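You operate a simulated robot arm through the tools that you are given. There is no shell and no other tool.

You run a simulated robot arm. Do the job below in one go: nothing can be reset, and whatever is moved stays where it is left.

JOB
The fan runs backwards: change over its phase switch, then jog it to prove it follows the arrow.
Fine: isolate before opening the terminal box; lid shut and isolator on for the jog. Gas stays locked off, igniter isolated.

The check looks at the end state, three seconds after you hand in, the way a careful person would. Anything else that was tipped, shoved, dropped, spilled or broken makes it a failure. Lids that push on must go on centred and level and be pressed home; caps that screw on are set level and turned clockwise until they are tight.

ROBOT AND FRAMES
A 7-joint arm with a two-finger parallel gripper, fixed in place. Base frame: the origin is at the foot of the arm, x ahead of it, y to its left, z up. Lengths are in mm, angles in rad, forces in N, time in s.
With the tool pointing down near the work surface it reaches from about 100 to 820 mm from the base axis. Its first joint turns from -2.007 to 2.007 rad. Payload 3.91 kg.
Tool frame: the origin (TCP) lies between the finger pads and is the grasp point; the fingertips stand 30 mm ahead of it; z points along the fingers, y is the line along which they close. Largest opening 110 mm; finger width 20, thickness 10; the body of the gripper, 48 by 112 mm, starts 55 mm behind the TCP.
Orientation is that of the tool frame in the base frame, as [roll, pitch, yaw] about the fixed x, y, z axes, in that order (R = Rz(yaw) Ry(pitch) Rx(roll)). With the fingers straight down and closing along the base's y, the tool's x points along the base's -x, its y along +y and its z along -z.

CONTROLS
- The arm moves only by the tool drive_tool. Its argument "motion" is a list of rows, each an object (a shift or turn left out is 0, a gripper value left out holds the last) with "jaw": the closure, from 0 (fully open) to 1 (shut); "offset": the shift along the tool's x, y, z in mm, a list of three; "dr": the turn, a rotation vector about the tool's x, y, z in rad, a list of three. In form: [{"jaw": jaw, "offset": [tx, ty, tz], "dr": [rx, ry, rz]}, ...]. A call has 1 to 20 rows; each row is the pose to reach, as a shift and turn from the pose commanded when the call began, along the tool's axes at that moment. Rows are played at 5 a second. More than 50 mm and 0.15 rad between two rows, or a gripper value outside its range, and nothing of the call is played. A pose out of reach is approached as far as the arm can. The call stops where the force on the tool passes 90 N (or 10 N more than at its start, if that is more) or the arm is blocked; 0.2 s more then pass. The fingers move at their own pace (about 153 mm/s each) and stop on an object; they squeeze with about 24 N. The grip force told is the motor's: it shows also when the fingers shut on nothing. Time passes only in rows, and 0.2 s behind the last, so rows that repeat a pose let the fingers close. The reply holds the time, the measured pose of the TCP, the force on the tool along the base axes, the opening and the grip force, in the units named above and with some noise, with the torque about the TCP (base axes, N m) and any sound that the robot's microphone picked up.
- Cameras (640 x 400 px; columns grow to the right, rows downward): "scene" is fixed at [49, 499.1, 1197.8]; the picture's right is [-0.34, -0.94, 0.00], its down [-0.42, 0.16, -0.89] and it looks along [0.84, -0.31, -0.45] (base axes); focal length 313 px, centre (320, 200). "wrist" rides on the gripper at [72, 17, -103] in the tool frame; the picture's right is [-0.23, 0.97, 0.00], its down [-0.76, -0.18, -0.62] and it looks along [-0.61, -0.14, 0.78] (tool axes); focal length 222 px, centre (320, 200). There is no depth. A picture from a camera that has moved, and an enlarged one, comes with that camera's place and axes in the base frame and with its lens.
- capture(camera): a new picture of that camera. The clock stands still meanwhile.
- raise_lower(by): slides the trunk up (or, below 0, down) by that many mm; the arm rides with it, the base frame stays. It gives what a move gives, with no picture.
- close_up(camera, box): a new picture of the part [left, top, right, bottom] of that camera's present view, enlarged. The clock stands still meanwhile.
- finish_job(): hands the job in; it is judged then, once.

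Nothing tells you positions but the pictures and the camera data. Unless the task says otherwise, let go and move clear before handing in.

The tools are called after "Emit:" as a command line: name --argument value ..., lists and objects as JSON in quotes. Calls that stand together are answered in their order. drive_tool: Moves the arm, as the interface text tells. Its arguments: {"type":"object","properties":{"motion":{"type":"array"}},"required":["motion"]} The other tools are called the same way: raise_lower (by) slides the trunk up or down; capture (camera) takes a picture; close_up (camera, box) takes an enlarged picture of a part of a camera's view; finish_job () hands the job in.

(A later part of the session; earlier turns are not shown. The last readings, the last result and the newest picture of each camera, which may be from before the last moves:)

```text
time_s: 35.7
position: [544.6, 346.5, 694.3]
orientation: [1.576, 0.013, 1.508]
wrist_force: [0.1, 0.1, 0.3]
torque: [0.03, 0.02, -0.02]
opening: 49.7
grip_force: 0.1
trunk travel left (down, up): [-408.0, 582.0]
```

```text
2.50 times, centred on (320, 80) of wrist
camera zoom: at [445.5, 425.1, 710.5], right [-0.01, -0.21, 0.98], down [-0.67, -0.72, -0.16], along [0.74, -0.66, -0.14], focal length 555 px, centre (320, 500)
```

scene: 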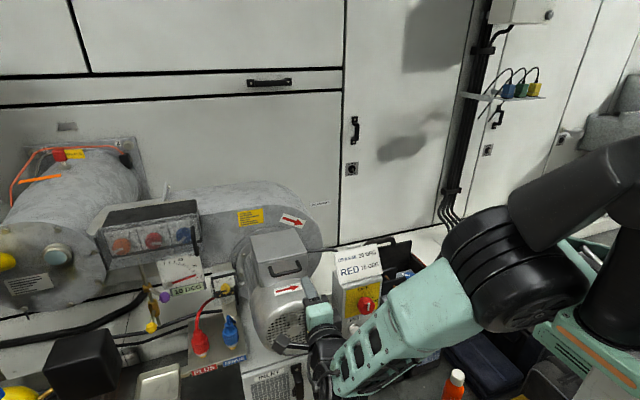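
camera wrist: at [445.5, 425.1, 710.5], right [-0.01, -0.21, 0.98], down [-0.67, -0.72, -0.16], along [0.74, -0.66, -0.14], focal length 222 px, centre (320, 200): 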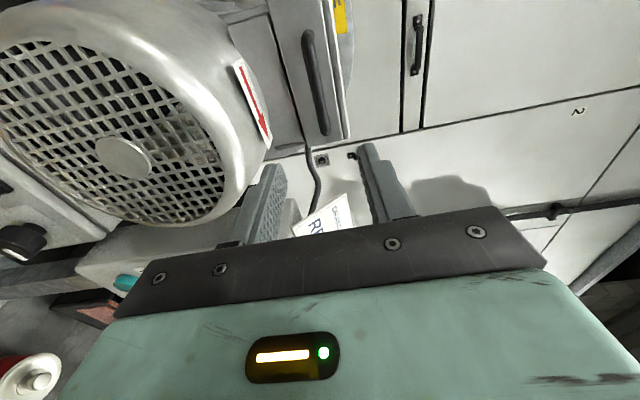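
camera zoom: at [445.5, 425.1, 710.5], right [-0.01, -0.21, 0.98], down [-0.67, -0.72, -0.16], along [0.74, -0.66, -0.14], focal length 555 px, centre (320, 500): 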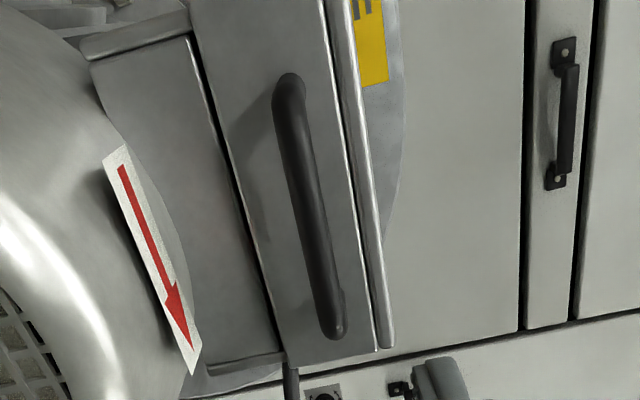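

Emit:
drive_tool --motion '[{"offset": [9, 3, 30], "dr": [0, 0.02, 0]}, {"offset": [18.4, 7, 64.3], "dr": [0, 0.0386, 0]}, {"offset": [18.4, 7, 64.3], "dr": [0, 0.0386, 0]}]'

Emit:
capture --camera "wrist"

Emit:
capture --camera "scene"

```text
time_s: 36.5
position: [602.9, 366.9, 693.4]
orientation: [1.573, 0.019, 1.568]
wrist_force: [-0.1, -0.3, -0.3]
torque: [-0.01, -0.01, 0.0]
opening: 49.7
grip_force: 0.0
trunk travel left (down, up): [-408.0, 582.0]
```

```text
taken
camera wrist: at [498.7, 440.0, 710.9], right [0.0, -0.21, 0.98], down [-0.63, -0.76, -0.16], along [0.78, -0.61, -0.13], focal length 222 px, centre (320, 200)
```

wrist: 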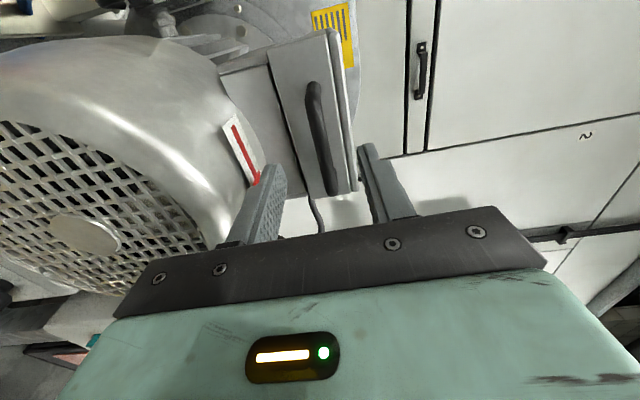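

```text
taken
```

scene: 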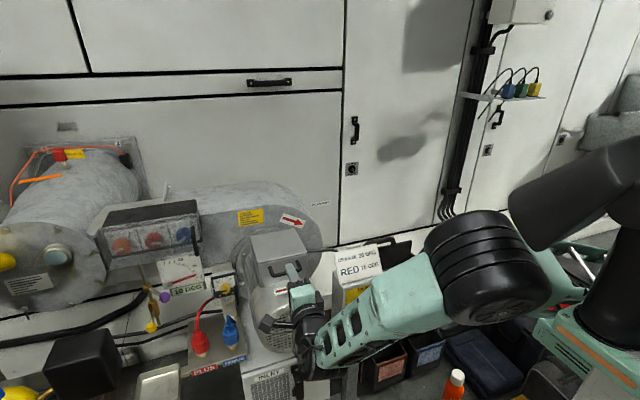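

The pose is good and the bar lies between the fingers. I'll advance until the tips are just short of the lid flange, then close on the bar.

Emit:
drive_tool --motion '[{"offset": [3, 2, 10]}, {"offset": [3, 2, 20]}, {"offset": [3, 2, 29]}, {"offset": [3, 2, 29]}]'

Emit:
capture --camera "wrist"

Emit:
close_up --camera "scene" --box '[230, 220, 350, 310]'

```text
time_s: 37.5
position: [630.6, 369.4, 696.8]
orientation: [1.575, 0.02, 1.565]
wrist_force: [-0.9, -0.7, 0.0]
torque: [0.01, -0.03, -0.01]
opening: 49.6
grip_force: 0.0
trunk travel left (down, up): [-408.0, 582.0]
```

```text
taken
camera wrist: at [527.4, 443.0, 713.9], right [0.0, -0.21, 0.98], down [-0.63, -0.76, -0.16], along [0.78, -0.61, -0.13], focal length 222 px, centre (320, 200)
```

wrist: 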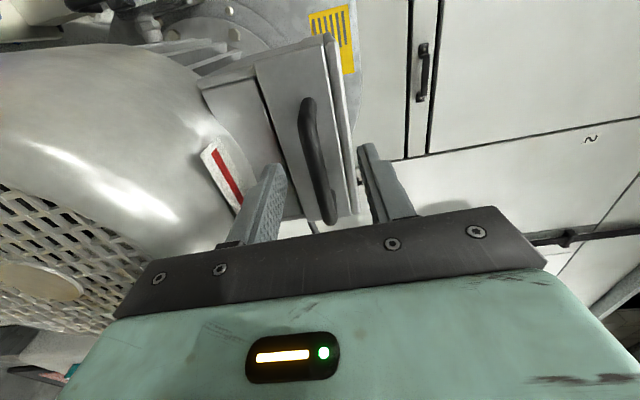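

```text
4.44 times, centred on (290, 265) of scene
camera zoom: at [49.0, 499.1, 1197.8], right [-0.34, -0.94, 0.0], down [-0.42, 0.16, -0.89], along [0.84, -0.31, -0.45], focal length 1390 px, centre (453, -89)
```

zoom: 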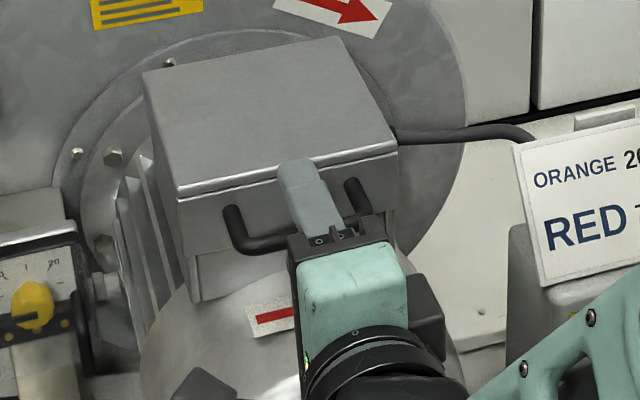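

Emit:
drive_tool --motion '[{"jaw": 1}, {"jaw": 1}, {"jaw": 1}, {"jaw": 1}]'

Emit:
capture --camera "wrist"

```text
time_s: 38.5
position: [631.0, 370.6, 697.5]
orientation: [1.575, 0.019, 1.567]
wrist_force: [1.0, 0.0, 0.9]
torque: [1.02, -0.01, -0.19]
opening: 9.5
grip_force: 44.7
trunk travel left (down, up): [-408.0, 582.0]
```

```text
taken
camera wrist: at [527.4, 443.0, 714.3], right [0.0, -0.21, 0.98], down [-0.63, -0.76, -0.16], along [0.78, -0.61, -0.13], focal length 222 px, centre (320, 200)
```

wrist: 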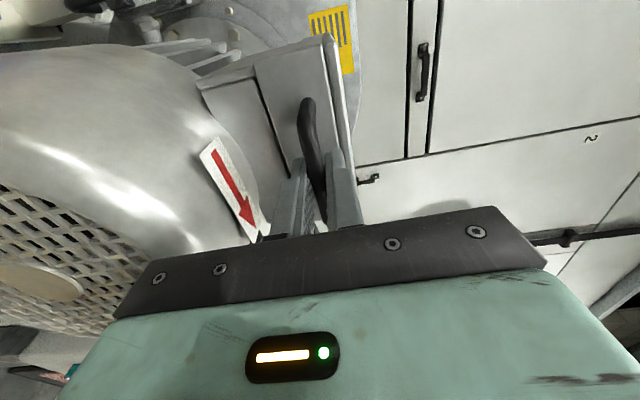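

Emit:
drive_tool --motion '[{"offset": [0, 5, 0]}, {"offset": [0, 10, -1]}, {"offset": [0, 10, -1]}]'

Emit:
close_up --camera "scene" --box '[230, 220, 350, 310]'

Emit:
capture --camera "wrist"

```text
time_s: 39.3
position: [630.3, 369.3, 708.9]
orientation: [1.573, 0.019, 1.566]
wrist_force: [8.0, 0.9, -2.2]
torque: [0.92, 0.02, 0.78]
opening: 9.6
grip_force: 44.6
trunk travel left (down, up): [-408.0, 582.0]
```

```text
4.44 times, centred on (290, 265) of scene
camera zoom: at [49.0, 499.1, 1197.8], right [-0.34, -0.94, 0.0], down [-0.42, 0.16, -0.89], along [0.84, -0.31, -0.45], focal length 1390 px, centre (453, -89)
```

zoom: 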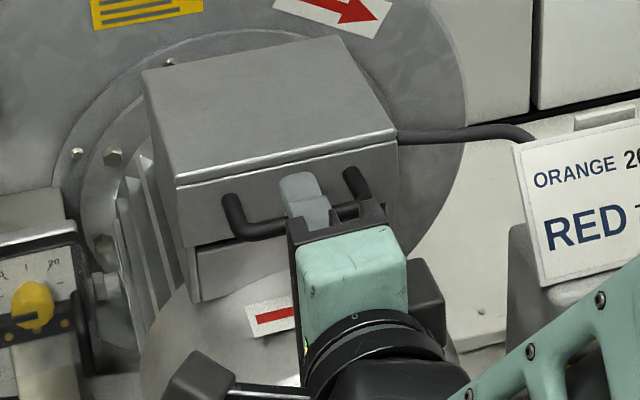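

```text
taken
camera wrist: at [527.0, 443.0, 724.3], right [0.0, -0.21, 0.98], down [-0.63, -0.76, -0.16], along [0.78, -0.61, -0.13], focal length 222 px, centre (320, 200)
```

wrist: 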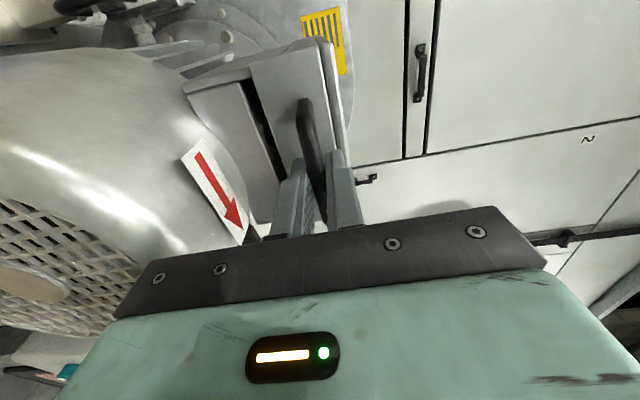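

The lid hinges at its rear edge, since the front rises with the handle. I'll follow the arc about that hinge in stages and watch the forces.

Emit:
drive_tool --motion '[{"offset": [0, 20.7, 1]}, {"offset": [0, 32, 2.5]}, {"offset": [0, 43.4, 5.1]}, {"offset": [0, 54.5, 8.5]}, {"offset": [0, 65.2, 12.5]}, {"offset": [0, 76, 17.5]}, {"offset": [0, 85.7, 23.1]}]'

Emit:
close_up --camera "scene" --box '[220, 190, 360, 295]'

```text
time_s: 40.9
position: [655.0, 368.8, 783.4]
orientation: [1.573, 0.049, 1.563]
wrist_force: [-26.9, 9.4, 15.3]
torque: [0.93, -0.07, 0.19]
opening: 10.1
grip_force: 44.9
trunk travel left (down, up): [-408.0, 582.0]
```

```text
3.81 times, centred on (290, 242) of scene
camera zoom: at [49.0, 499.1, 1197.8], right [-0.34, -0.94, 0.0], down [-0.42, 0.16, -0.89], along [0.84, -0.31, -0.45], focal length 1192 px, centre (434, 38)
```

zoom: 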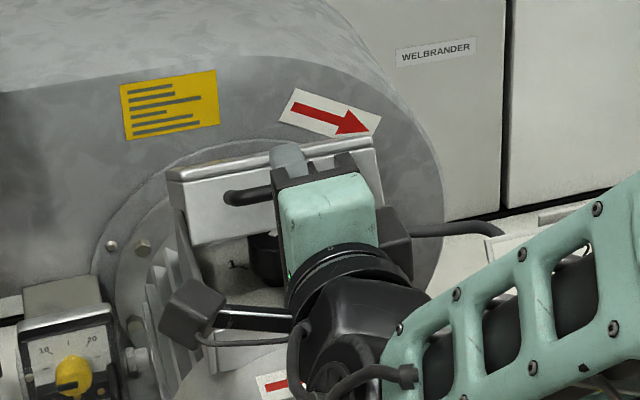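

The lid is about 40° open, with an outward push of about 30 N, probably the fingertips coming near the flange. I'll tilt the tool to follow the lid and ease the load.

Emit:
drive_tool --motion '[{"offset": [0, 1.5, -0.5], "dr": [0.12, 0, 0]}, {"offset": [0, 3, -0.7], "dr": [0.24, 0, 0]}, {"offset": [0, 4.4, -0.7], "dr": [0.36, 0, 0]}, {"offset": [0, 5.8, -0.6], "dr": [0.45, 0, 0]}]'

Emit:
capture --camera "wrist"

```text
time_s: 41.4
position: [647.2, 368.5, 755.0]
orientation: [1.688, 0.1, 1.566]
wrist_force: [-70.2, -21.0, 23.9]
torque: [1.17, -0.2, -1.09]
opening: 11.3
grip_force: 45.1
trunk travel left (down, up): [-408.0, 582.0]
stopped in row 2: the force on the tool passed its limit at 100 N (the readings are from after the stop); the commanded pose is now the measured one
```

```text
taken
camera wrist: at [545.8, 444.3, 777.0], right [0.12, -0.13, 0.98], down [-0.64, -0.77, -0.03], along [0.76, -0.63, -0.17], focal length 222 px, centre (320, 200)
```

wrist: 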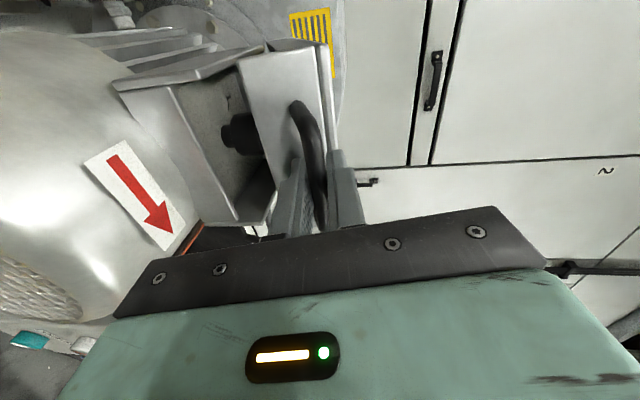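

Emit:
drive_tool --motion '[{"offset": [0, 0, -1]}]'

Emit:
close_up --camera "scene" --box '[220, 190, 360, 295]'

Emit:
capture --camera "scene"

```text
time_s: 41.8
position: [646.5, 368.7, 756.8]
orientation: [1.692, 0.099, 1.569]
wrist_force: [-80.5, -28.9, 20.6]
torque: [1.06, 0.89, 0.03]
opening: 11.1
grip_force: 44.1
trunk travel left (down, up): [-408.0, 582.0]
```

```text
3.81 times, centred on (290, 242) of scene
camera zoom: at [49.0, 499.1, 1197.8], right [-0.34, -0.94, 0.0], down [-0.42, 0.16, -0.89], along [0.84, -0.31, -0.45], focal length 1192 px, centre (434, 38)
```

zoom: 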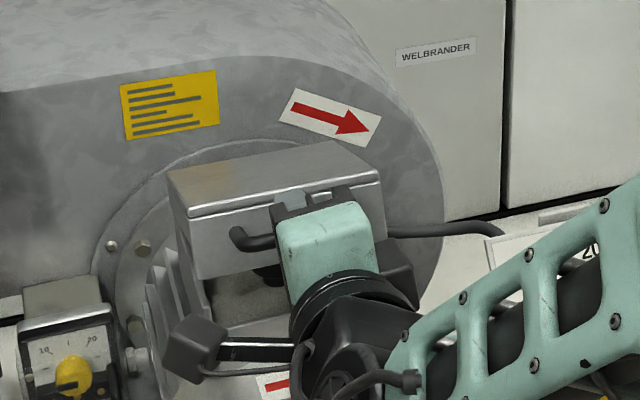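

```text
taken
```

scene: 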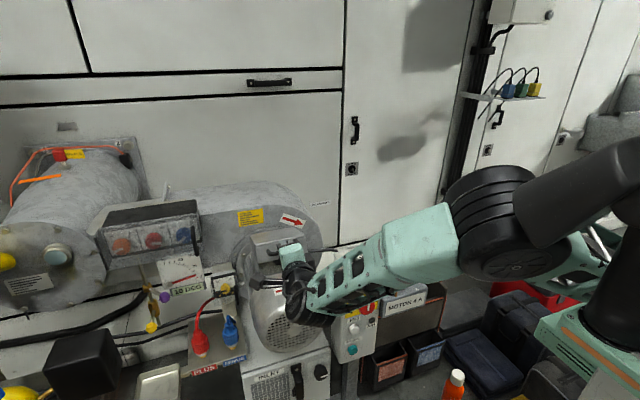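

The arm ran into a joint limit when tilting, so it sagged and is pressing on the flange. I'll back off along −x to unload it and then lower the lid again, to re-approach with a better arm posture.

Emit:
drive_tool --motion '[{"offset": [0, 0, -4]}, {"offset": [0, 0, -8]}]'

```text
time_s: 42.4
position: [646.2, 369.3, 753.3]
orientation: [1.689, 0.107, 1.568]
wrist_force: [-31.6, 29.4, 17.2]
torque: [2.18, -1.1, 0.86]
opening: 11.3
grip_force: 44.9
trunk travel left (down, up): [-408.0, 582.0]
```

Emit:
drive_tool --motion '[{"offset": [0, 0, -4]}, {"offset": [0, -4, -6]}, {"offset": [0, -8, -8]}]'

Emit:
capture --camera "wrist"

```text
time_s: 43.2
position: [641.5, 360.7, 742.4]
orientation: [1.691, 0.113, 1.549]
wrist_force: [19.7, 20.4, -6.8]
torque: [0.96, -0.01, 0.05]
opening: 11.6
grip_force: 44.9
trunk travel left (down, up): [-408.0, 582.0]
```

```text
taken
camera wrist: at [542.5, 438.3, 764.5], right [0.12, -0.12, 0.99], down [-0.66, -0.76, -0.02], along [0.75, -0.64, -0.17], focal length 222 px, centre (320, 200)
```

wrist: 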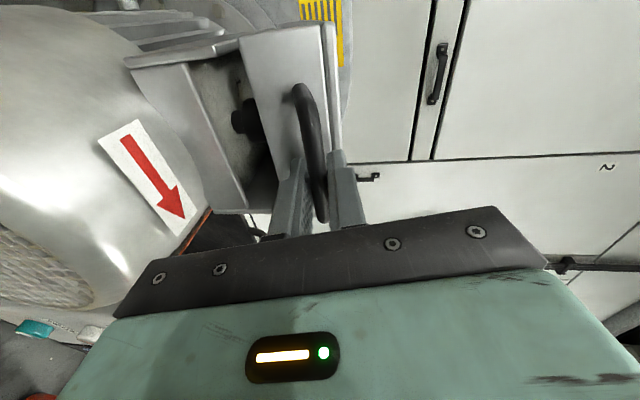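

Emit:
drive_tool --motion '[{"offset": [2, -10, -2]}, {"offset": [4, -20, -3]}, {"offset": [6, -30, -3]}, {"offset": [6, -38, -3]}]'

Emit:
close_up --camera "scene" --box '[220, 190, 360, 295]'

Emit:
capture --camera "wrist"

```text
time_s: 44.2
position: [625.8, 370.2, 712.8]
orientation: [1.693, 0.096, 1.562]
wrist_force: [11.8, -22.1, -1.5]
torque: [0.82, 0.01, -1.02]
opening: 11.3
grip_force: 44.4
trunk travel left (down, up): [-408.0, 582.0]
```

```text
3.81 times, centred on (290, 242) of scene
camera zoom: at [49.0, 499.1, 1197.8], right [-0.34, -0.94, 0.0], down [-0.42, 0.16, -0.89], along [0.84, -0.31, -0.45], focal length 1192 px, centre (434, 38)
```

zoom: 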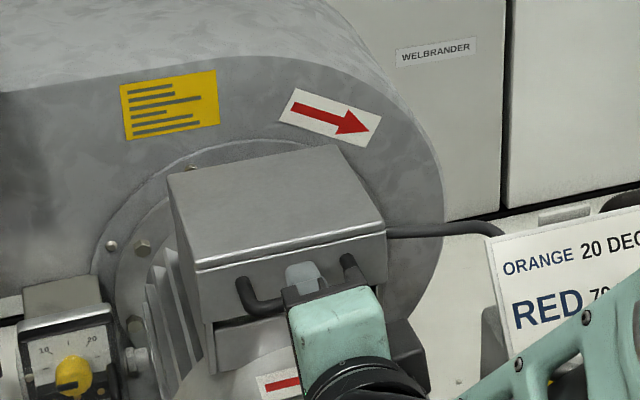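

```text
taken
camera wrist: at [525.6, 445.1, 735.3], right [0.12, -0.13, 0.98], down [-0.64, -0.76, -0.03], along [0.76, -0.63, -0.18], focal length 222 px, centre (320, 200)
```

wrist: 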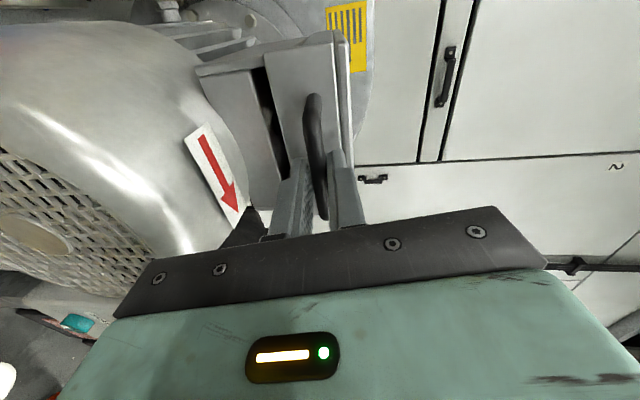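

Emit:
drive_tool --motion '[{"offset": [0, -6, 0]}, {"offset": [0, -12, 0]}, {"offset": [0, -12, 0]}]'

Emit:
close_up --camera "scene" --box '[220, 190, 360, 295]'

```text
time_s: 45.0
position: [626.1, 369.9, 699.4]
orientation: [1.692, 0.098, 1.566]
wrist_force: [20.1, -12.8, -0.6]
torque: [0.94, -0.1, -0.25]
opening: 11.1
grip_force: 44.7
trunk travel left (down, up): [-408.0, 582.0]
```

```text
3.81 times, centred on (290, 242) of scene
camera zoom: at [49.0, 499.1, 1197.8], right [-0.34, -0.94, 0.0], down [-0.42, 0.16, -0.89], along [0.84, -0.31, -0.45], focal length 1192 px, centre (434, 38)
```

zoom: 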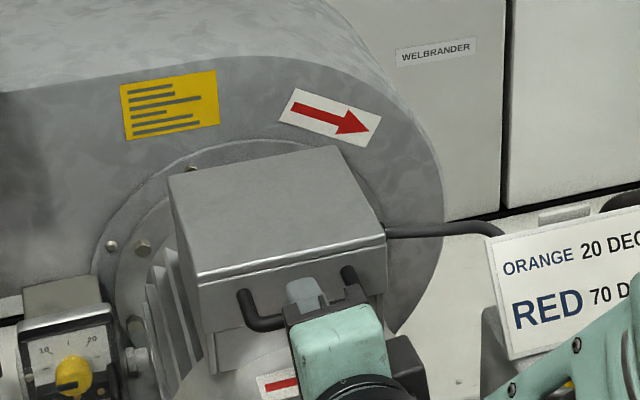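

Emit:
drive_tool --motion '[{"jaw": 0.6}, {"jaw": 0.6}, {"jaw": 0.6}]'

Emit:
drive_tool --motion '[{"offset": [0, 0, -20]}, {"offset": [0, 0, -45]}, {"offset": [0, 0, -80]}]'

Emit:
capture --camera "scene"

Emit:
capture --camera "wrist"

```text
time_s: 45.8
position: [624.0, 370.5, 700.2]
orientation: [1.693, 0.1, 1.566]
wrist_force: [-0.1, 0.2, -0.4]
torque: [-0.02, 0.0, 0.04]
opening: 44.0
grip_force: 0.0
trunk travel left (down, up): [-408.0, 582.0]
```

```text
time_s: 46.8
position: [581.0, 342.7, 695.4]
orientation: [1.686, 0.129, 1.494]
wrist_force: [-0.4, 0.2, 0.4]
torque: [-0.03, -0.01, -0.02]
opening: 44.0
grip_force: 0.1
trunk travel left (down, up): [-408.0, 582.0]
stopped in row 3: the arm was blocked; the commanded pose is now the measured one
```

```text
taken
```

scene: 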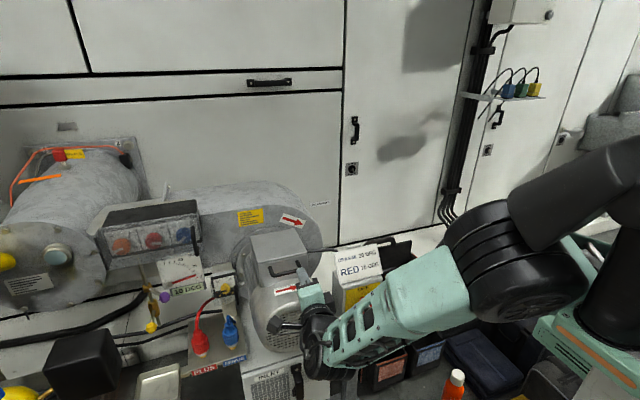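

```text
taken
camera wrist: at [485.4, 425.8, 715.0], right [0.1, -0.11, 0.99], down [-0.7, -0.72, -0.01], along [0.71, -0.69, -0.15], focal length 222 px, centre (320, 200)
```

wrist: 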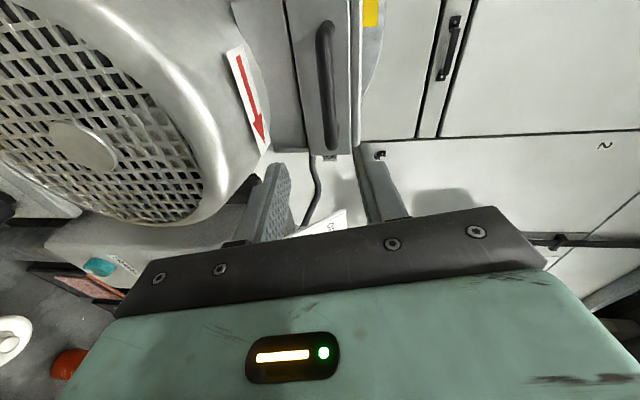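

The lid is back down and the gripper is free. This posture is bound by joint limits, so I'll move away to roomier space, raise the trunk and undo the wrist flip.

Emit:
drive_tool --motion '[{"offset": [-37, 1, -13]}, {"offset": [-75, 2, -26]}, {"offset": [-112, 3, -39]}, {"offset": [-150, 5, -51]}]'

Emit:
raise_lower --by 150

Emit:
drive_tool --motion '[{"dr": [0, 0, 0.145]}, {"dr": [0, 0, 0.29]}, {"dr": [0, 0, 0.435]}, {"dr": [0, 0, 0.58]}, {"dr": [0, 0, 0.725]}, {"dr": [0, 0, 0.87]}, {"dr": [0, 0, 1.015]}, {"dr": [0, 0, 1.16]}, {"dr": [0, 0, 1.305]}, {"dr": [0, 0, 1.45]}, {"dr": [0, 0, 1.595]}]'

Emit:
capture --camera "scene"

```text
time_s: 47.6
position: [560.1, 182.7, 664.5]
orientation: [1.656, 0.294, 1.408]
wrist_force: [-0.9, 0.2, -0.1]
torque: [-0.04, 0.02, 0.03]
opening: 43.8
grip_force: 0.1
trunk travel left (down, up): [-408.0, 582.0]
stopped in row 4: the arm was blocked; the commanded pose is now the measured one
```

```text
time_s: 49.4
position: [560.8, 183.5, 814.8]
orientation: [1.655, 0.296, 1.409]
wrist_force: [0.5, 1.0, -0.6]
torque: [-0.02, 0.0, 0.02]
opening: 43.8
grip_force: 0.1
trunk travel left (down, up): [-558.0, 432.0]
```

```text
time_s: 51.8
position: [560.3, 183.8, 815.3]
orientation: [1.874, -1.292, 1.092]
wrist_force: [-0.7, 0.2, 0.3]
torque: [0.0, 0.0, -0.02]
opening: 43.9
grip_force: 0.0
trunk travel left (down, up): [-558.0, 432.0]
```

```text
taken
```

scene: 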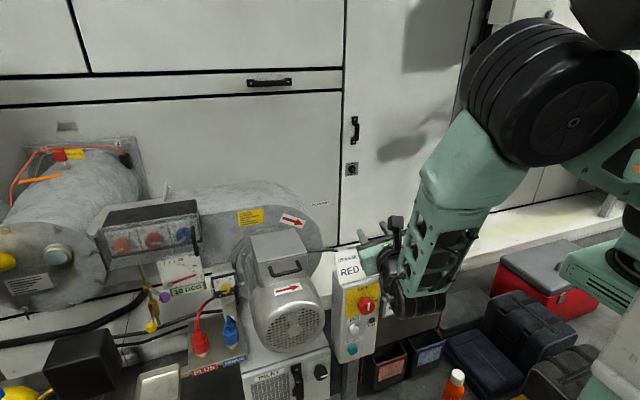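

Emit:
raise_lower --by 85

Emit:
drive_tool --motion '[{"jaw": 0, "offset": [-5, 6, -39]}, {"offset": [-10, 12.6, -78], "dr": [-0.09905, -0.0228, 0.1103]}, {"offset": [-10, 12.6, -78], "dr": [-0.1981, -0.0456, 0.2206]}, {"offset": [-10, 12.6, -78], "dr": [-0.2972, -0.0684, 0.3309]}, {"offset": [-10, 12.6, -78], "dr": [-0.3962, -0.0912, 0.4412]}, {"offset": [-10, 12.6, -78], "dr": [-0.4953, -0.114, 0.5515]}, {"offset": [-10, 12.6, -78], "dr": [-0.5943, -0.1368, 0.6618]}, {"offset": [-10, 12.6, -78], "dr": [-0.6934, -0.1596, 0.7721]}, {"offset": [-10, 12.6, -78], "dr": [-0.7924, -0.1824, 0.8824]}, {"offset": [-10, 12.6, -78], "dr": [-0.8915, -0.2052, 0.9927]}, {"offset": [-10, 12.6, -78], "dr": [-0.9905, -0.228, 1.103]}]'

Emit:
capture --camera "scene"

```text
time_s: 53.0
position: [559.6, 183.0, 899.2]
orientation: [1.867, -1.288, 1.098]
wrist_force: [0.0, 0.0, -0.5]
torque: [0.02, 0.02, 0.03]
opening: 44.0
grip_force: 0.1
trunk travel left (down, up): [-643.0, 347.0]
```

```text
time_s: 55.4
position: [478.4, 185.1, 898.6]
orientation: [-2.308, -0.778, -2.101]
wrist_force: [0.5, -0.3, 0.0]
torque: [0.03, -0.01, 0.01]
opening: 110.1
grip_force: 0.0
trunk travel left (down, up): [-643.0, 347.0]
```

```text
taken
```

scene: 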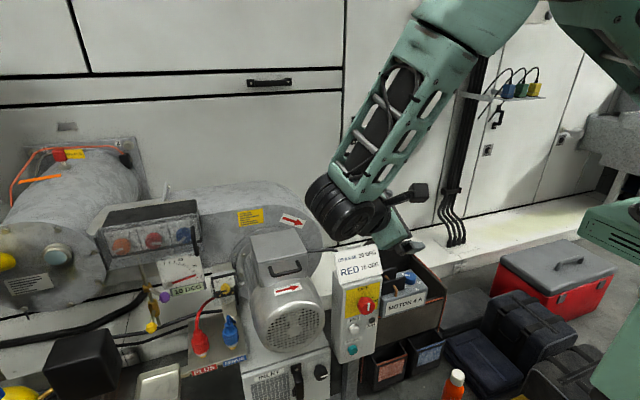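

Emit:
drive_tool --motion '[{"dr": [-0.0938, -0.0216, 0.1044]}, {"dr": [-0.1876, -0.0432, 0.2088]}, {"dr": [-0.2814, -0.0648, 0.3132]}, {"dr": [-0.3752, -0.0864, 0.4176]}, {"dr": [-0.469, -0.108, 0.522]}, {"dr": [-0.5628, -0.1296, 0.6264]}, {"dr": [-0.6566, -0.1512, 0.7308]}, {"dr": [-0.7504, -0.1728, 0.8352]}, {"dr": [-0.8442, -0.1944, 0.9396]}, {"dr": [-0.938, -0.216, 1.044]}, {"dr": [-1.0318, -0.2376, 1.1484]}, {"dr": [-1.1256, -0.2592, 1.2528]}]'

Emit:
capture --camera "scene"

Emit:
capture --camera "wrist"

```text
time_s: 58.0
position: [480.0, 187.2, 901.3]
orientation: [3.137, 0.0, 3.14]
wrist_force: [0.2, -1.1, 0.6]
torque: [-0.03, 0.02, 0.01]
opening: 110.1
grip_force: 0.1
trunk travel left (down, up): [-643.0, 347.0]
```

```text
taken
```

scene: 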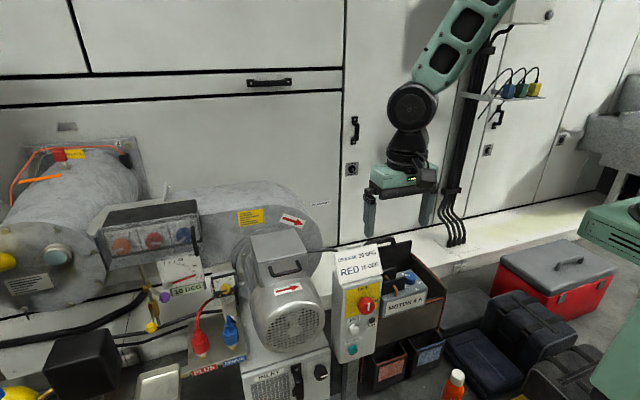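

```text
taken
camera wrist: at [407.3, 201.7, 1005.8], right [0.23, 0.97, 0.0], down [0.76, -0.18, 0.62], along [0.61, -0.14, -0.78], focal length 222 px, centre (320, 200)
```

wrist: 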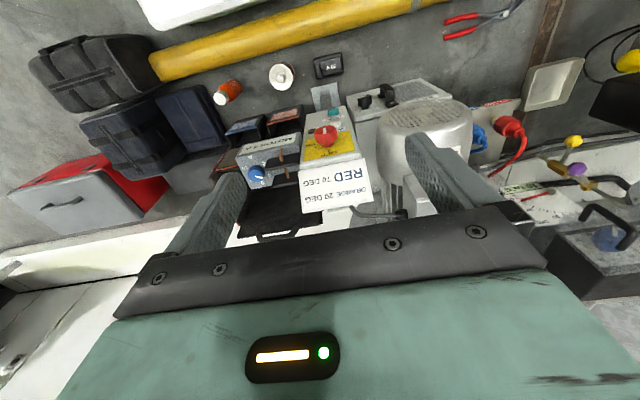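

The arm is back to a good elbow-up posture. I'll now turn the tool 90° about vertical and tilt it 45° forward, above and in front of the lid handle.

Emit:
drive_tool --motion '[{"offset": [-5, 16, 0], "dr": [0, 0, 0.143]}, {"offset": [-10, 32, 0], "dr": [0, 0, 0.286]}, {"offset": [-15, 48, 0], "dr": [0, 0, 0.429]}, {"offset": [-20, 64, 0], "dr": [0, 0, 0.572]}, {"offset": [-25, 80, 0], "dr": [0, 0, 0.715]}, {"offset": [-30, 96, 0], "dr": [0, 0, 0.858]}, {"offset": [-35, 112, 0], "dr": [0, 0, 1.0]}, {"offset": [-40, 128, 0], "dr": [0, 0, 1.143]}, {"offset": [-45, 146, 0], "dr": [0, 0, 1.286]}, {"offset": [-50, 164, 0], "dr": [0, 0, 1.429]}, {"offset": [-60, 182, 0], "dr": [0, 0, 1.571]}]'

Emit:
drive_tool --motion '[{"jaw": 0.7, "dr": [-0.131, 0, 0]}, {"dr": [-0.262, 0, 0]}, {"dr": [-0.393, 0, 0]}, {"dr": [-0.524, 0, 0]}, {"dr": [-0.655, 0, 0]}, {"dr": [-0.785, 0, 0]}, {"dr": [-0.785, 0, 0]}]'

Emit:
capture --camera "scene"

Emit:
capture --camera "wrist"

```text
time_s: 60.4
position: [538.4, 367.8, 903.8]
orientation: [3.14, -0.003, 1.569]
wrist_force: [-0.5, 0.8, 0.9]
torque: [0.03, 0.0, -0.01]
opening: 110.1
grip_force: 0.0
trunk travel left (down, up): [-643.0, 347.0]
```

```text
time_s: 61.2
position: [613.4, 307.0, 897.0]
orientation: [2.752, 0.009, 1.41]
wrist_force: [0.1, 0.1, 0.5]
torque: [-0.02, 0.0, -0.01]
opening: 32.8
grip_force: 0.0
trunk travel left (down, up): [-643.0, 347.0]
stopped in row 4: the arm was blocked; the commanded pose is now the measured one
```

```text
taken
```

scene: 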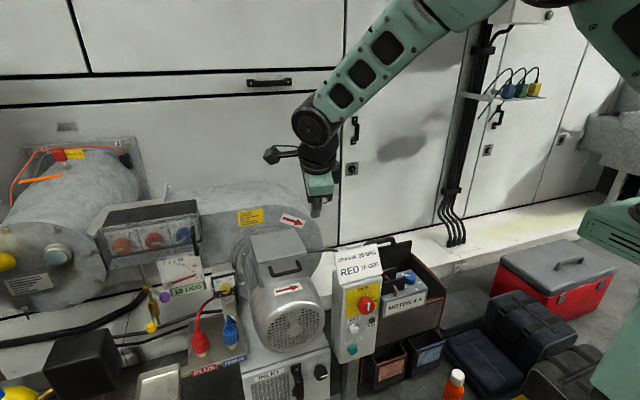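

```text
taken
camera wrist: at [600.5, 384.0, 999.0], right [0.85, -0.37, 0.37], down [-0.52, -0.68, 0.52], along [0.06, -0.63, -0.77], focal length 222 px, centre (320, 200)
```

wrist: 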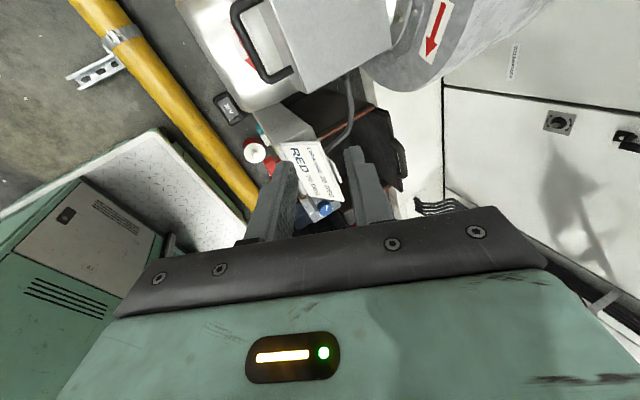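

Emit:
drive_tool --motion '[{"offset": [9, -23, -10], "dr": [0.13, 0, 0]}, {"offset": [18, -46, -20], "dr": [0.26, 0, 0]}, {"offset": [28.3, -69.8, -28.9], "dr": [0.39, 0, 0]}]'

Emit:
drive_tool --motion '[{"dr": [0, 0, -0.149]}, {"dr": [0, 0, -0.298]}, {"dr": [0, 0, -0.447]}, {"dr": [0, 0, -0.596]}, {"dr": [0, 0, -0.745]}, {"dr": [0, 0, -0.894]}, {"dr": [0, 0, -1.043]}, {"dr": [0, 0, -1.192]}, {"dr": [0, 0, -1.341]}, {"dr": [0, 0, -1.49]}, {"dr": [0, 0, -1.639]}, {"dr": [0, 0, -1.73]}]'

Emit:
drive_tool --motion '[{"dr": [0, 0, -0.149]}, {"dr": [0, 0, -0.298]}, {"dr": [0, 0, -0.447]}, {"dr": [0, 0, -0.596]}, {"dr": [0, 0, -0.745]}, {"dr": [0, 0, -0.894]}, {"dr": [0, 0, -1.043]}, {"dr": [0, 0, -1.192]}, {"dr": [0, 0, -1.341]}, {"dr": [0, 0, -1.49]}, {"dr": [0, 0, -1.57]}]'

Emit:
capture --camera "scene"

Emit:
capture --camera "wrist"

```text
time_s: 62.0
position: [541.7, 348.2, 899.0]
orientation: [-3.138, 0.008, 1.409]
wrist_force: [0.1, 0.3, 1.5]
torque: [-0.03, 0.0, 0.0]
opening: 32.8
grip_force: 0.1
trunk travel left (down, up): [-643.0, 347.0]
```

```text
time_s: 64.6
position: [543.7, 349.3, 897.4]
orientation: [-3.135, -0.003, -3.141]
wrist_force: [1.3, -0.9, -0.5]
torque: [0.01, 0.03, -0.04]
opening: 32.9
grip_force: 0.0
trunk travel left (down, up): [-643.0, 347.0]
```

```text
time_s: 67.0
position: [541.8, 348.7, 897.0]
orientation: [3.141, -0.01, -1.571]
wrist_force: [-0.1, 0.0, 0.6]
torque: [0.0, -0.02, -0.01]
opening: 33.0
grip_force: 0.0
trunk travel left (down, up): [-643.0, 347.0]
```

```text
taken
```

scene: 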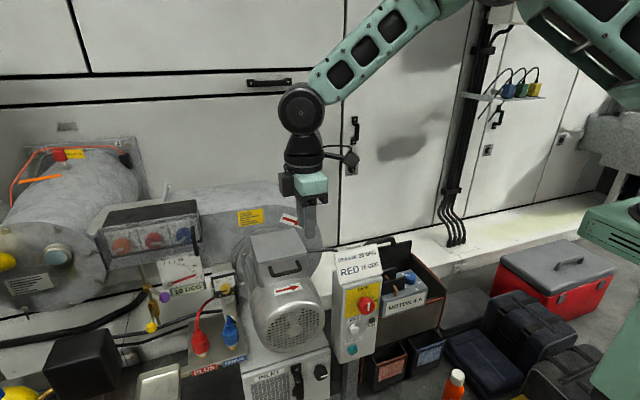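

```text
taken
camera wrist: at [524.9, 276.4, 1001.9], right [-0.97, 0.23, 0.0], down [0.18, 0.77, 0.62], along [0.14, 0.6, -0.79], focal length 222 px, centre (320, 200)
```

wrist: 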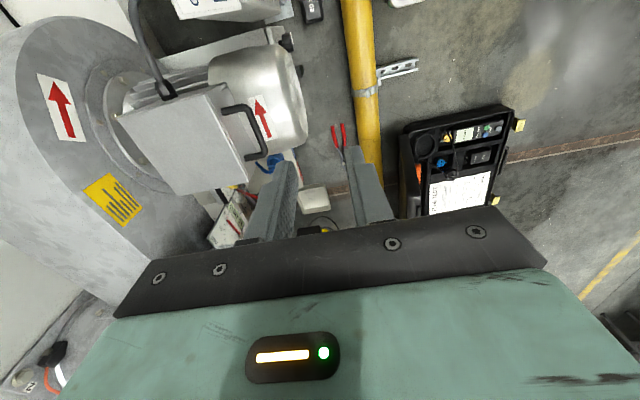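

Emit:
drive_tool --motion '[{"dr": [0.131, 0, 0]}, {"dr": [0.262, 0, 0]}, {"dr": [0.393, 0, 0]}, {"dr": [0.524, 0, 0]}, {"dr": [0.655, 0, 0]}, {"dr": [0.785, 0, 0]}, {"dr": [0.785, 0, 0]}]'

Emit:
capture --camera "scene"

Emit:
capture --camera "wrist"

```text
time_s: 68.6
position: [612.1, 294.1, 902.3]
orientation: [-2.355, 0.003, -1.729]
wrist_force: [-1.3, 0.3, -0.2]
torque: [-0.02, -0.06, 0.01]
opening: 32.9
grip_force: 0.0
trunk travel left (down, up): [-643.0, 347.0]
stopped in row 7: the arm was blocked; the commanded pose is now the measured one
```

```text
taken
```

scene: 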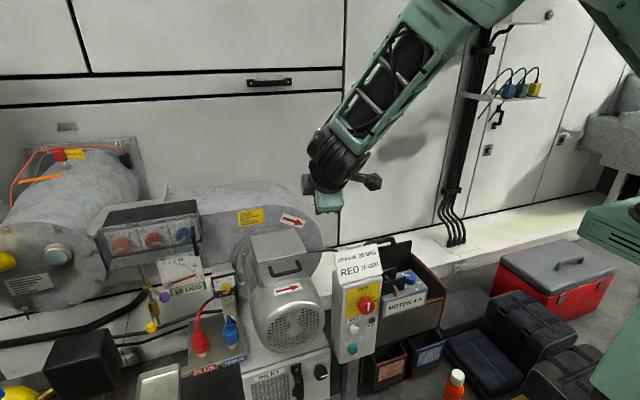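

```text
taken
camera wrist: at [516.1, 236.0, 964.1], right [-0.64, 0.33, -0.69], down [-0.19, 0.8, 0.57], along [0.74, 0.5, -0.45], focal length 222 px, centre (320, 200)
```

wrist: 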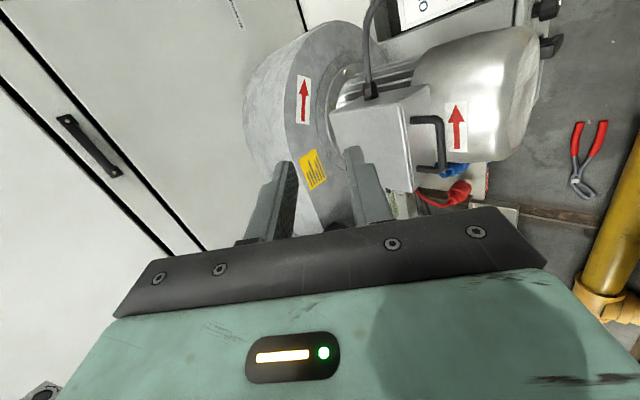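

Emit:
drive_tool --motion '[{"offset": [-25, 2.8, -2.8], "dr": [0, -0.037, -0.037]}, {"offset": [-50, 5.5, -5.5], "dr": [0, -0.075, -0.075]}, {"offset": [-74, 8.3, -8.3], "dr": [0, -0.112, -0.112]}, {"offset": [-74, 8.3, -8.3], "dr": [0, -0.112, -0.112]}]'

Emit:
capture --camera "scene"

```text
time_s: 69.6
position: [610.0, 370.3, 905.2]
orientation: [-2.355, 0.004, -1.568]
wrist_force: [-0.8, -0.3, -0.5]
torque: [-0.02, -0.01, 0.01]
opening: 33.1
grip_force: 0.1
trunk travel left (down, up): [-643.0, 347.0]
```

```text
taken
```

scene: 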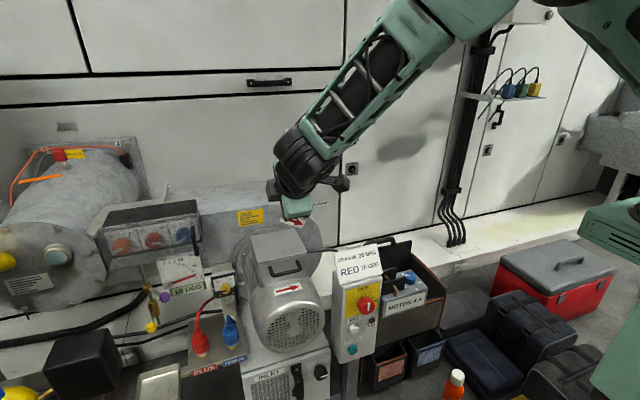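

That works: there's more room further out with the elbow up. I'll lower the trunk so the tool comes down to the handle, then check alignment.

Emit:
raise_lower --by -150

Emit:
capture --camera "wrist"

Emit:
close_up --camera "scene" --box '[220, 190, 380, 310]'

```text
time_s: 71.3
position: [611.2, 367.9, 754.2]
orientation: [-2.355, 0.003, -1.57]
wrist_force: [-0.4, -0.7, 0.0]
torque: [0.01, 0.04, -0.03]
opening: 33.1
grip_force: 0.1
trunk travel left (down, up): [-493.0, 497.0]
```

```text
taken
camera wrist: at [526.1, 295.8, 815.2], right [-0.69, 0.23, -0.69], down [-0.32, 0.76, 0.57], along [0.65, 0.61, -0.45], focal length 222 px, centre (320, 200)
```

wrist: 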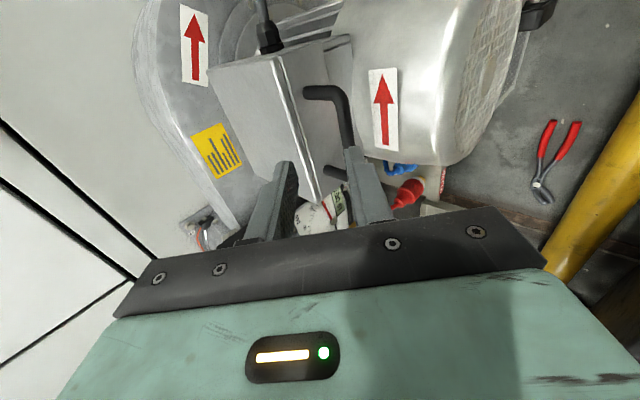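

```text
3.33 times, centred on (300, 250) of scene
camera zoom: at [49.0, 499.1, 1197.8], right [-0.34, -0.94, 0.0], down [-0.42, 0.16, -0.89], along [0.84, -0.31, -0.45], focal length 1043 px, centre (387, 33)
```

zoom: 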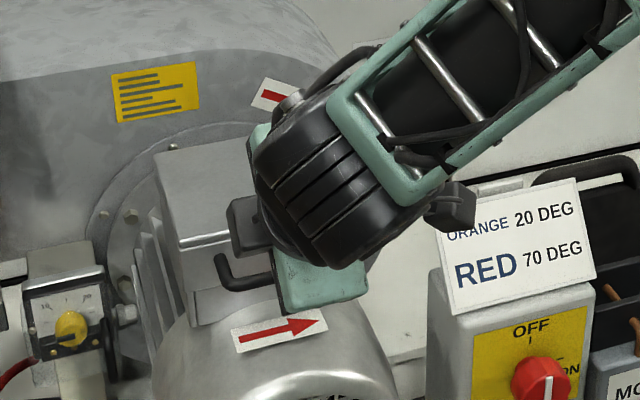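

Emit:
drive_tool --motion '[{"jaw": 0.78, "offset": [0, 10, 0]}, {"offset": [0, 20, 0]}, {"offset": [0, 20, 15]}, {"offset": [0, 20, 25]}, {"offset": [0, 20, 25]}]'

Emit:
capture --camera "wrist"

Emit:
close_up --camera "wrist" --box '[240, 60, 440, 220]'

```text
time_s: 72.5
position: [625.1, 362.8, 736.3]
orientation: [-2.351, 0.026, -1.593]
wrist_force: [-17.5, -9.0, 17.8]
torque: [-0.3, 0.49, -0.07]
opening: 24.1
grip_force: 0.1
trunk travel left (down, up): [-493.0, 497.0]
```

```text
taken
camera wrist: at [538.5, 290.9, 795.1], right [-0.68, 0.26, -0.69], down [-0.3, 0.75, 0.58], along [0.67, 0.6, -0.43], focal length 222 px, centre (320, 200)
```

wrist: 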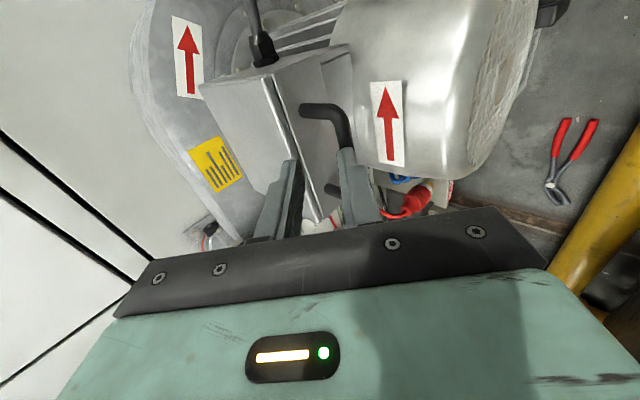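

```text
2.50 times, centred on (340, 140) of wrist
camera zoom: at [538.5, 290.9, 795.1], right [-0.68, 0.26, -0.69], down [-0.3, 0.75, 0.58], along [0.67, 0.6, -0.43], focal length 555 px, centre (270, 350)
```

zoom: 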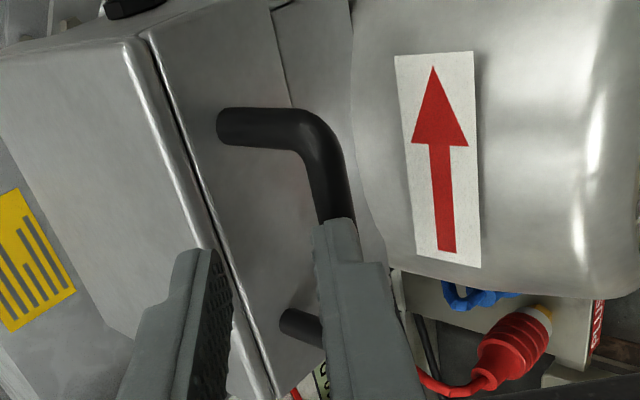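

The right finger is landing on the bar instead of passing below it. I'll back off and check the real position.

Emit:
drive_tool --motion '[{"offset": [0, 0, -15]}, {"offset": [0, 0, -25]}, {"offset": [0, 0, -25]}]'

Emit:
capture --camera "wrist"

```text
time_s: 73.3
position: [627.6, 347.7, 737.7]
orientation: [-2.358, 0.014, -1.626]
wrist_force: [-38.2, 47.5, 30.5]
torque: [1.96, 1.26, 0.5]
opening: 28.1
grip_force: 3.7
trunk travel left (down, up): [-493.0, 497.0]
```

```text
taken
camera wrist: at [538.9, 280.3, 798.0], right [-0.68, 0.27, -0.68], down [-0.27, 0.77, 0.58], along [0.68, 0.58, -0.45], focal length 222 px, centre (320, 200)
```

wrist: 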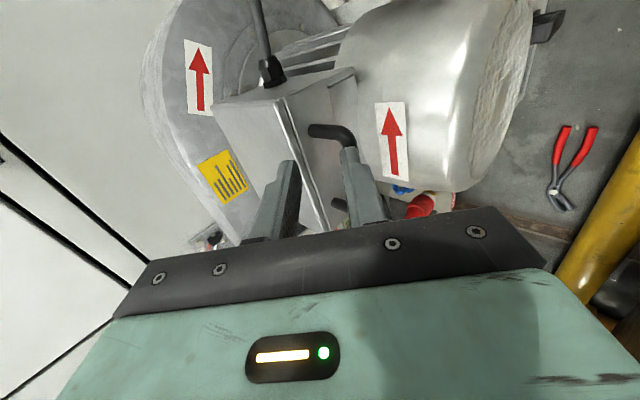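

Emit:
drive_tool --motion '[{"offset": [0, -25, -9]}, {"offset": [0, -46, -17.7]}, {"offset": [0, -72, -14]}, {"offset": [0, -72, -14]}]'

Emit:
capture --camera "wrist"

Emit:
close_up --camera "scene" --box '[220, 190, 380, 310]'

```text
time_s: 74.3
position: [635.0, 367.8, 795.7]
orientation: [-2.358, -0.008, -1.565]
wrist_force: [-0.6, -0.3, 0.0]
torque: [-0.01, 0.0, -0.01]
opening: 24.2
grip_force: 0.0
trunk travel left (down, up): [-493.0, 497.0]
```

```text
taken
camera wrist: at [549.9, 295.9, 857.1], right [-0.69, 0.22, -0.69], down [-0.32, 0.76, 0.56], along [0.65, 0.61, -0.46], focal length 222 px, centre (320, 200)
```

wrist: 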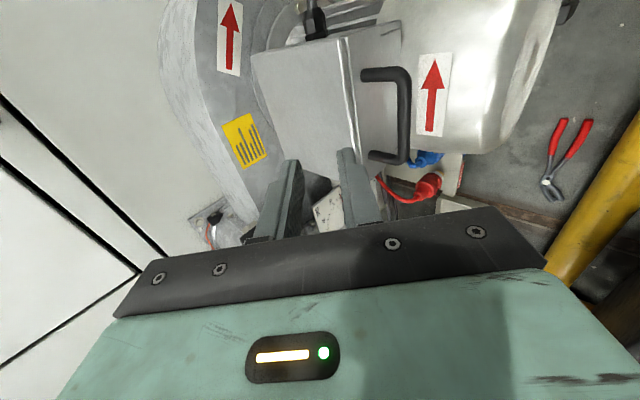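

```text
3.33 times, centred on (300, 250) of scene
camera zoom: at [49.0, 499.1, 1197.8], right [-0.34, -0.94, 0.0], down [-0.42, 0.16, -0.89], along [0.84, -0.31, -0.45], focal length 1043 px, centre (387, 33)
```

zoom: 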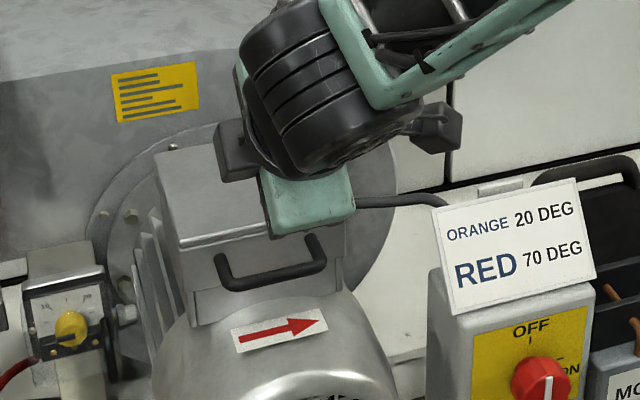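

Emit:
drive_tool --motion '[{"offset": [0, 3, -1], "dr": [-0.11, 0, 0]}, {"offset": [-1, 6, -2], "dr": [-0.22, 0, 0]}, {"offset": [-1, 10, -4], "dr": [-0.33, 0, 0]}, {"offset": [-1, 13.4, -5], "dr": [-0.436, 0, 0]}, {"offset": [-1, 13.4, -5], "dr": [-0.436, 0, 0]}]'

Emit:
capture --camera "wrist"

```text
time_s: 75.5
position: [621.3, 370.2, 789.0]
orientation: [-2.793, -0.008, -1.564]
wrist_force: [0.0, -0.5, 0.8]
torque: [0.0, 0.03, 0.04]
opening: 24.0
grip_force: 0.0
trunk travel left (down, up): [-493.0, 497.0]
```

```text
taken
camera wrist: at [570.4, 298.3, 881.1], right [-0.92, 0.22, -0.33], down [-0.05, 0.77, 0.64], along [0.4, 0.61, -0.69], focal length 222 px, centre (320, 200)
```

wrist: 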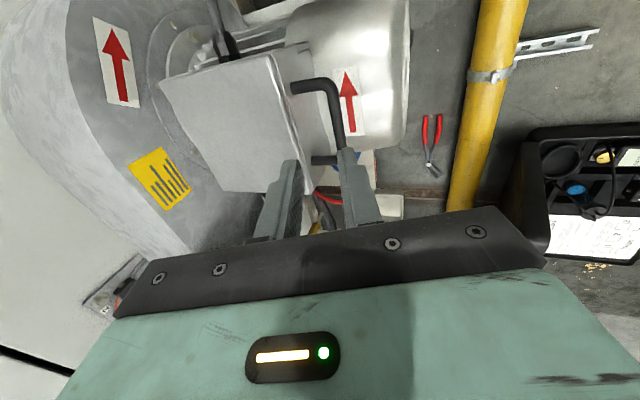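

Emit:
drive_tool --motion '[{"offset": [0, 8, 0]}, {"offset": [0, 16, 10]}, {"offset": [0, 16, 25]}, {"offset": [0, 16, 40]}, {"offset": [0, 16, 40]}]'

Emit:
capture --camera "wrist"

Emit:
close_up --camera "wrist" --box '[220, 60, 420, 220]'

```text
time_s: 76.7
position: [619.8, 369.9, 744.6]
orientation: [-2.791, -0.007, -1.564]
wrist_force: [-1.2, 0.5, -0.1]
torque: [-0.01, -0.01, 0.01]
opening: 24.2
grip_force: 0.0
trunk travel left (down, up): [-493.0, 497.0]
```

```text
taken
camera wrist: at [569.2, 298.2, 837.7], right [-0.92, 0.22, -0.33], down [-0.05, 0.77, 0.64], along [0.4, 0.6, -0.69], focal length 222 px, centre (320, 200)
```

wrist: 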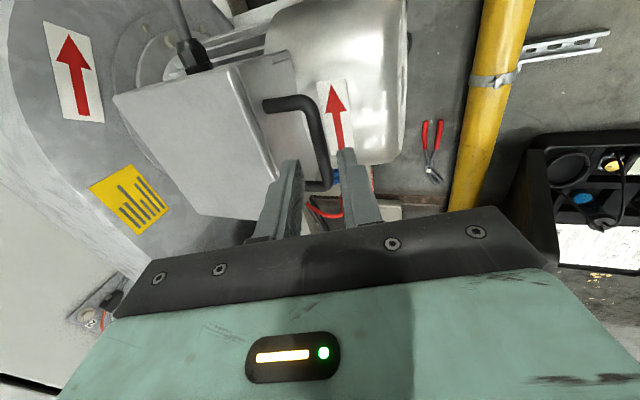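

```text
2.50 times, centred on (320, 140) of wrist
camera zoom: at [569.2, 298.2, 837.7], right [-0.92, 0.22, -0.33], down [-0.05, 0.77, 0.64], along [0.4, 0.6, -0.69], focal length 555 px, centre (320, 350)
```

zoom: 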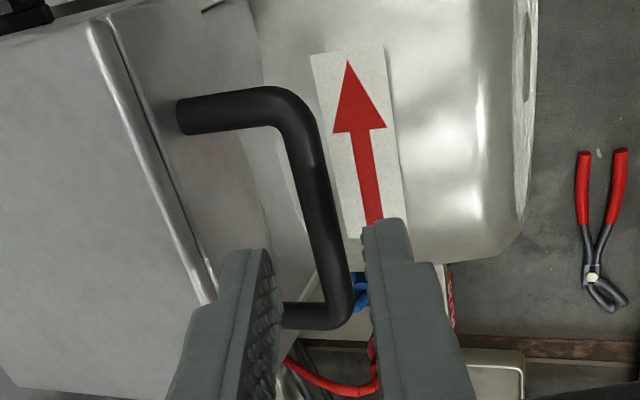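

Emit:
drive_tool --motion '[{"jaw": 0.8, "offset": [0, 0, 10]}, {"offset": [0, 0, 20]}, {"offset": [0, 0, 30]}, {"offset": [0, 0, 37]}, {"offset": [0, 0, 37]}]'

Emit:
close_up --camera "wrist" --box '[192, 60, 448, 220]'

```text
time_s: 77.9
position: [633.3, 368.3, 711.1]
orientation: [-2.792, -0.007, -1.563]
wrist_force: [0.0, -0.5, 0.0]
torque: [-0.01, -0.01, 0.01]
opening: 22.1
grip_force: 0.0
trunk travel left (down, up): [-493.0, 497.0]
```

```text
2.50 times, centred on (320, 140) of wrist
camera zoom: at [581.7, 297.5, 802.8], right [-0.92, 0.22, -0.33], down [-0.05, 0.77, 0.64], along [0.4, 0.6, -0.69], focal length 555 px, centre (320, 350)
```

zoom: 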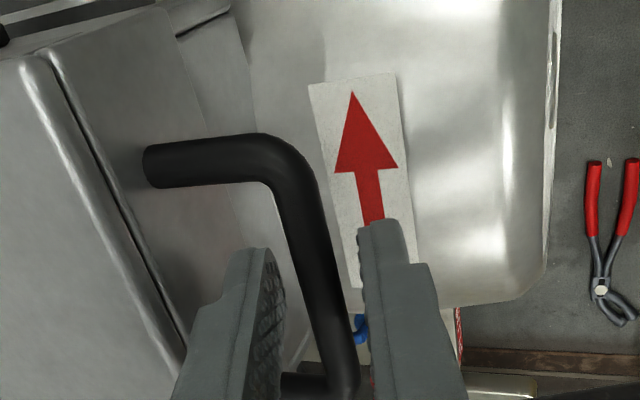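

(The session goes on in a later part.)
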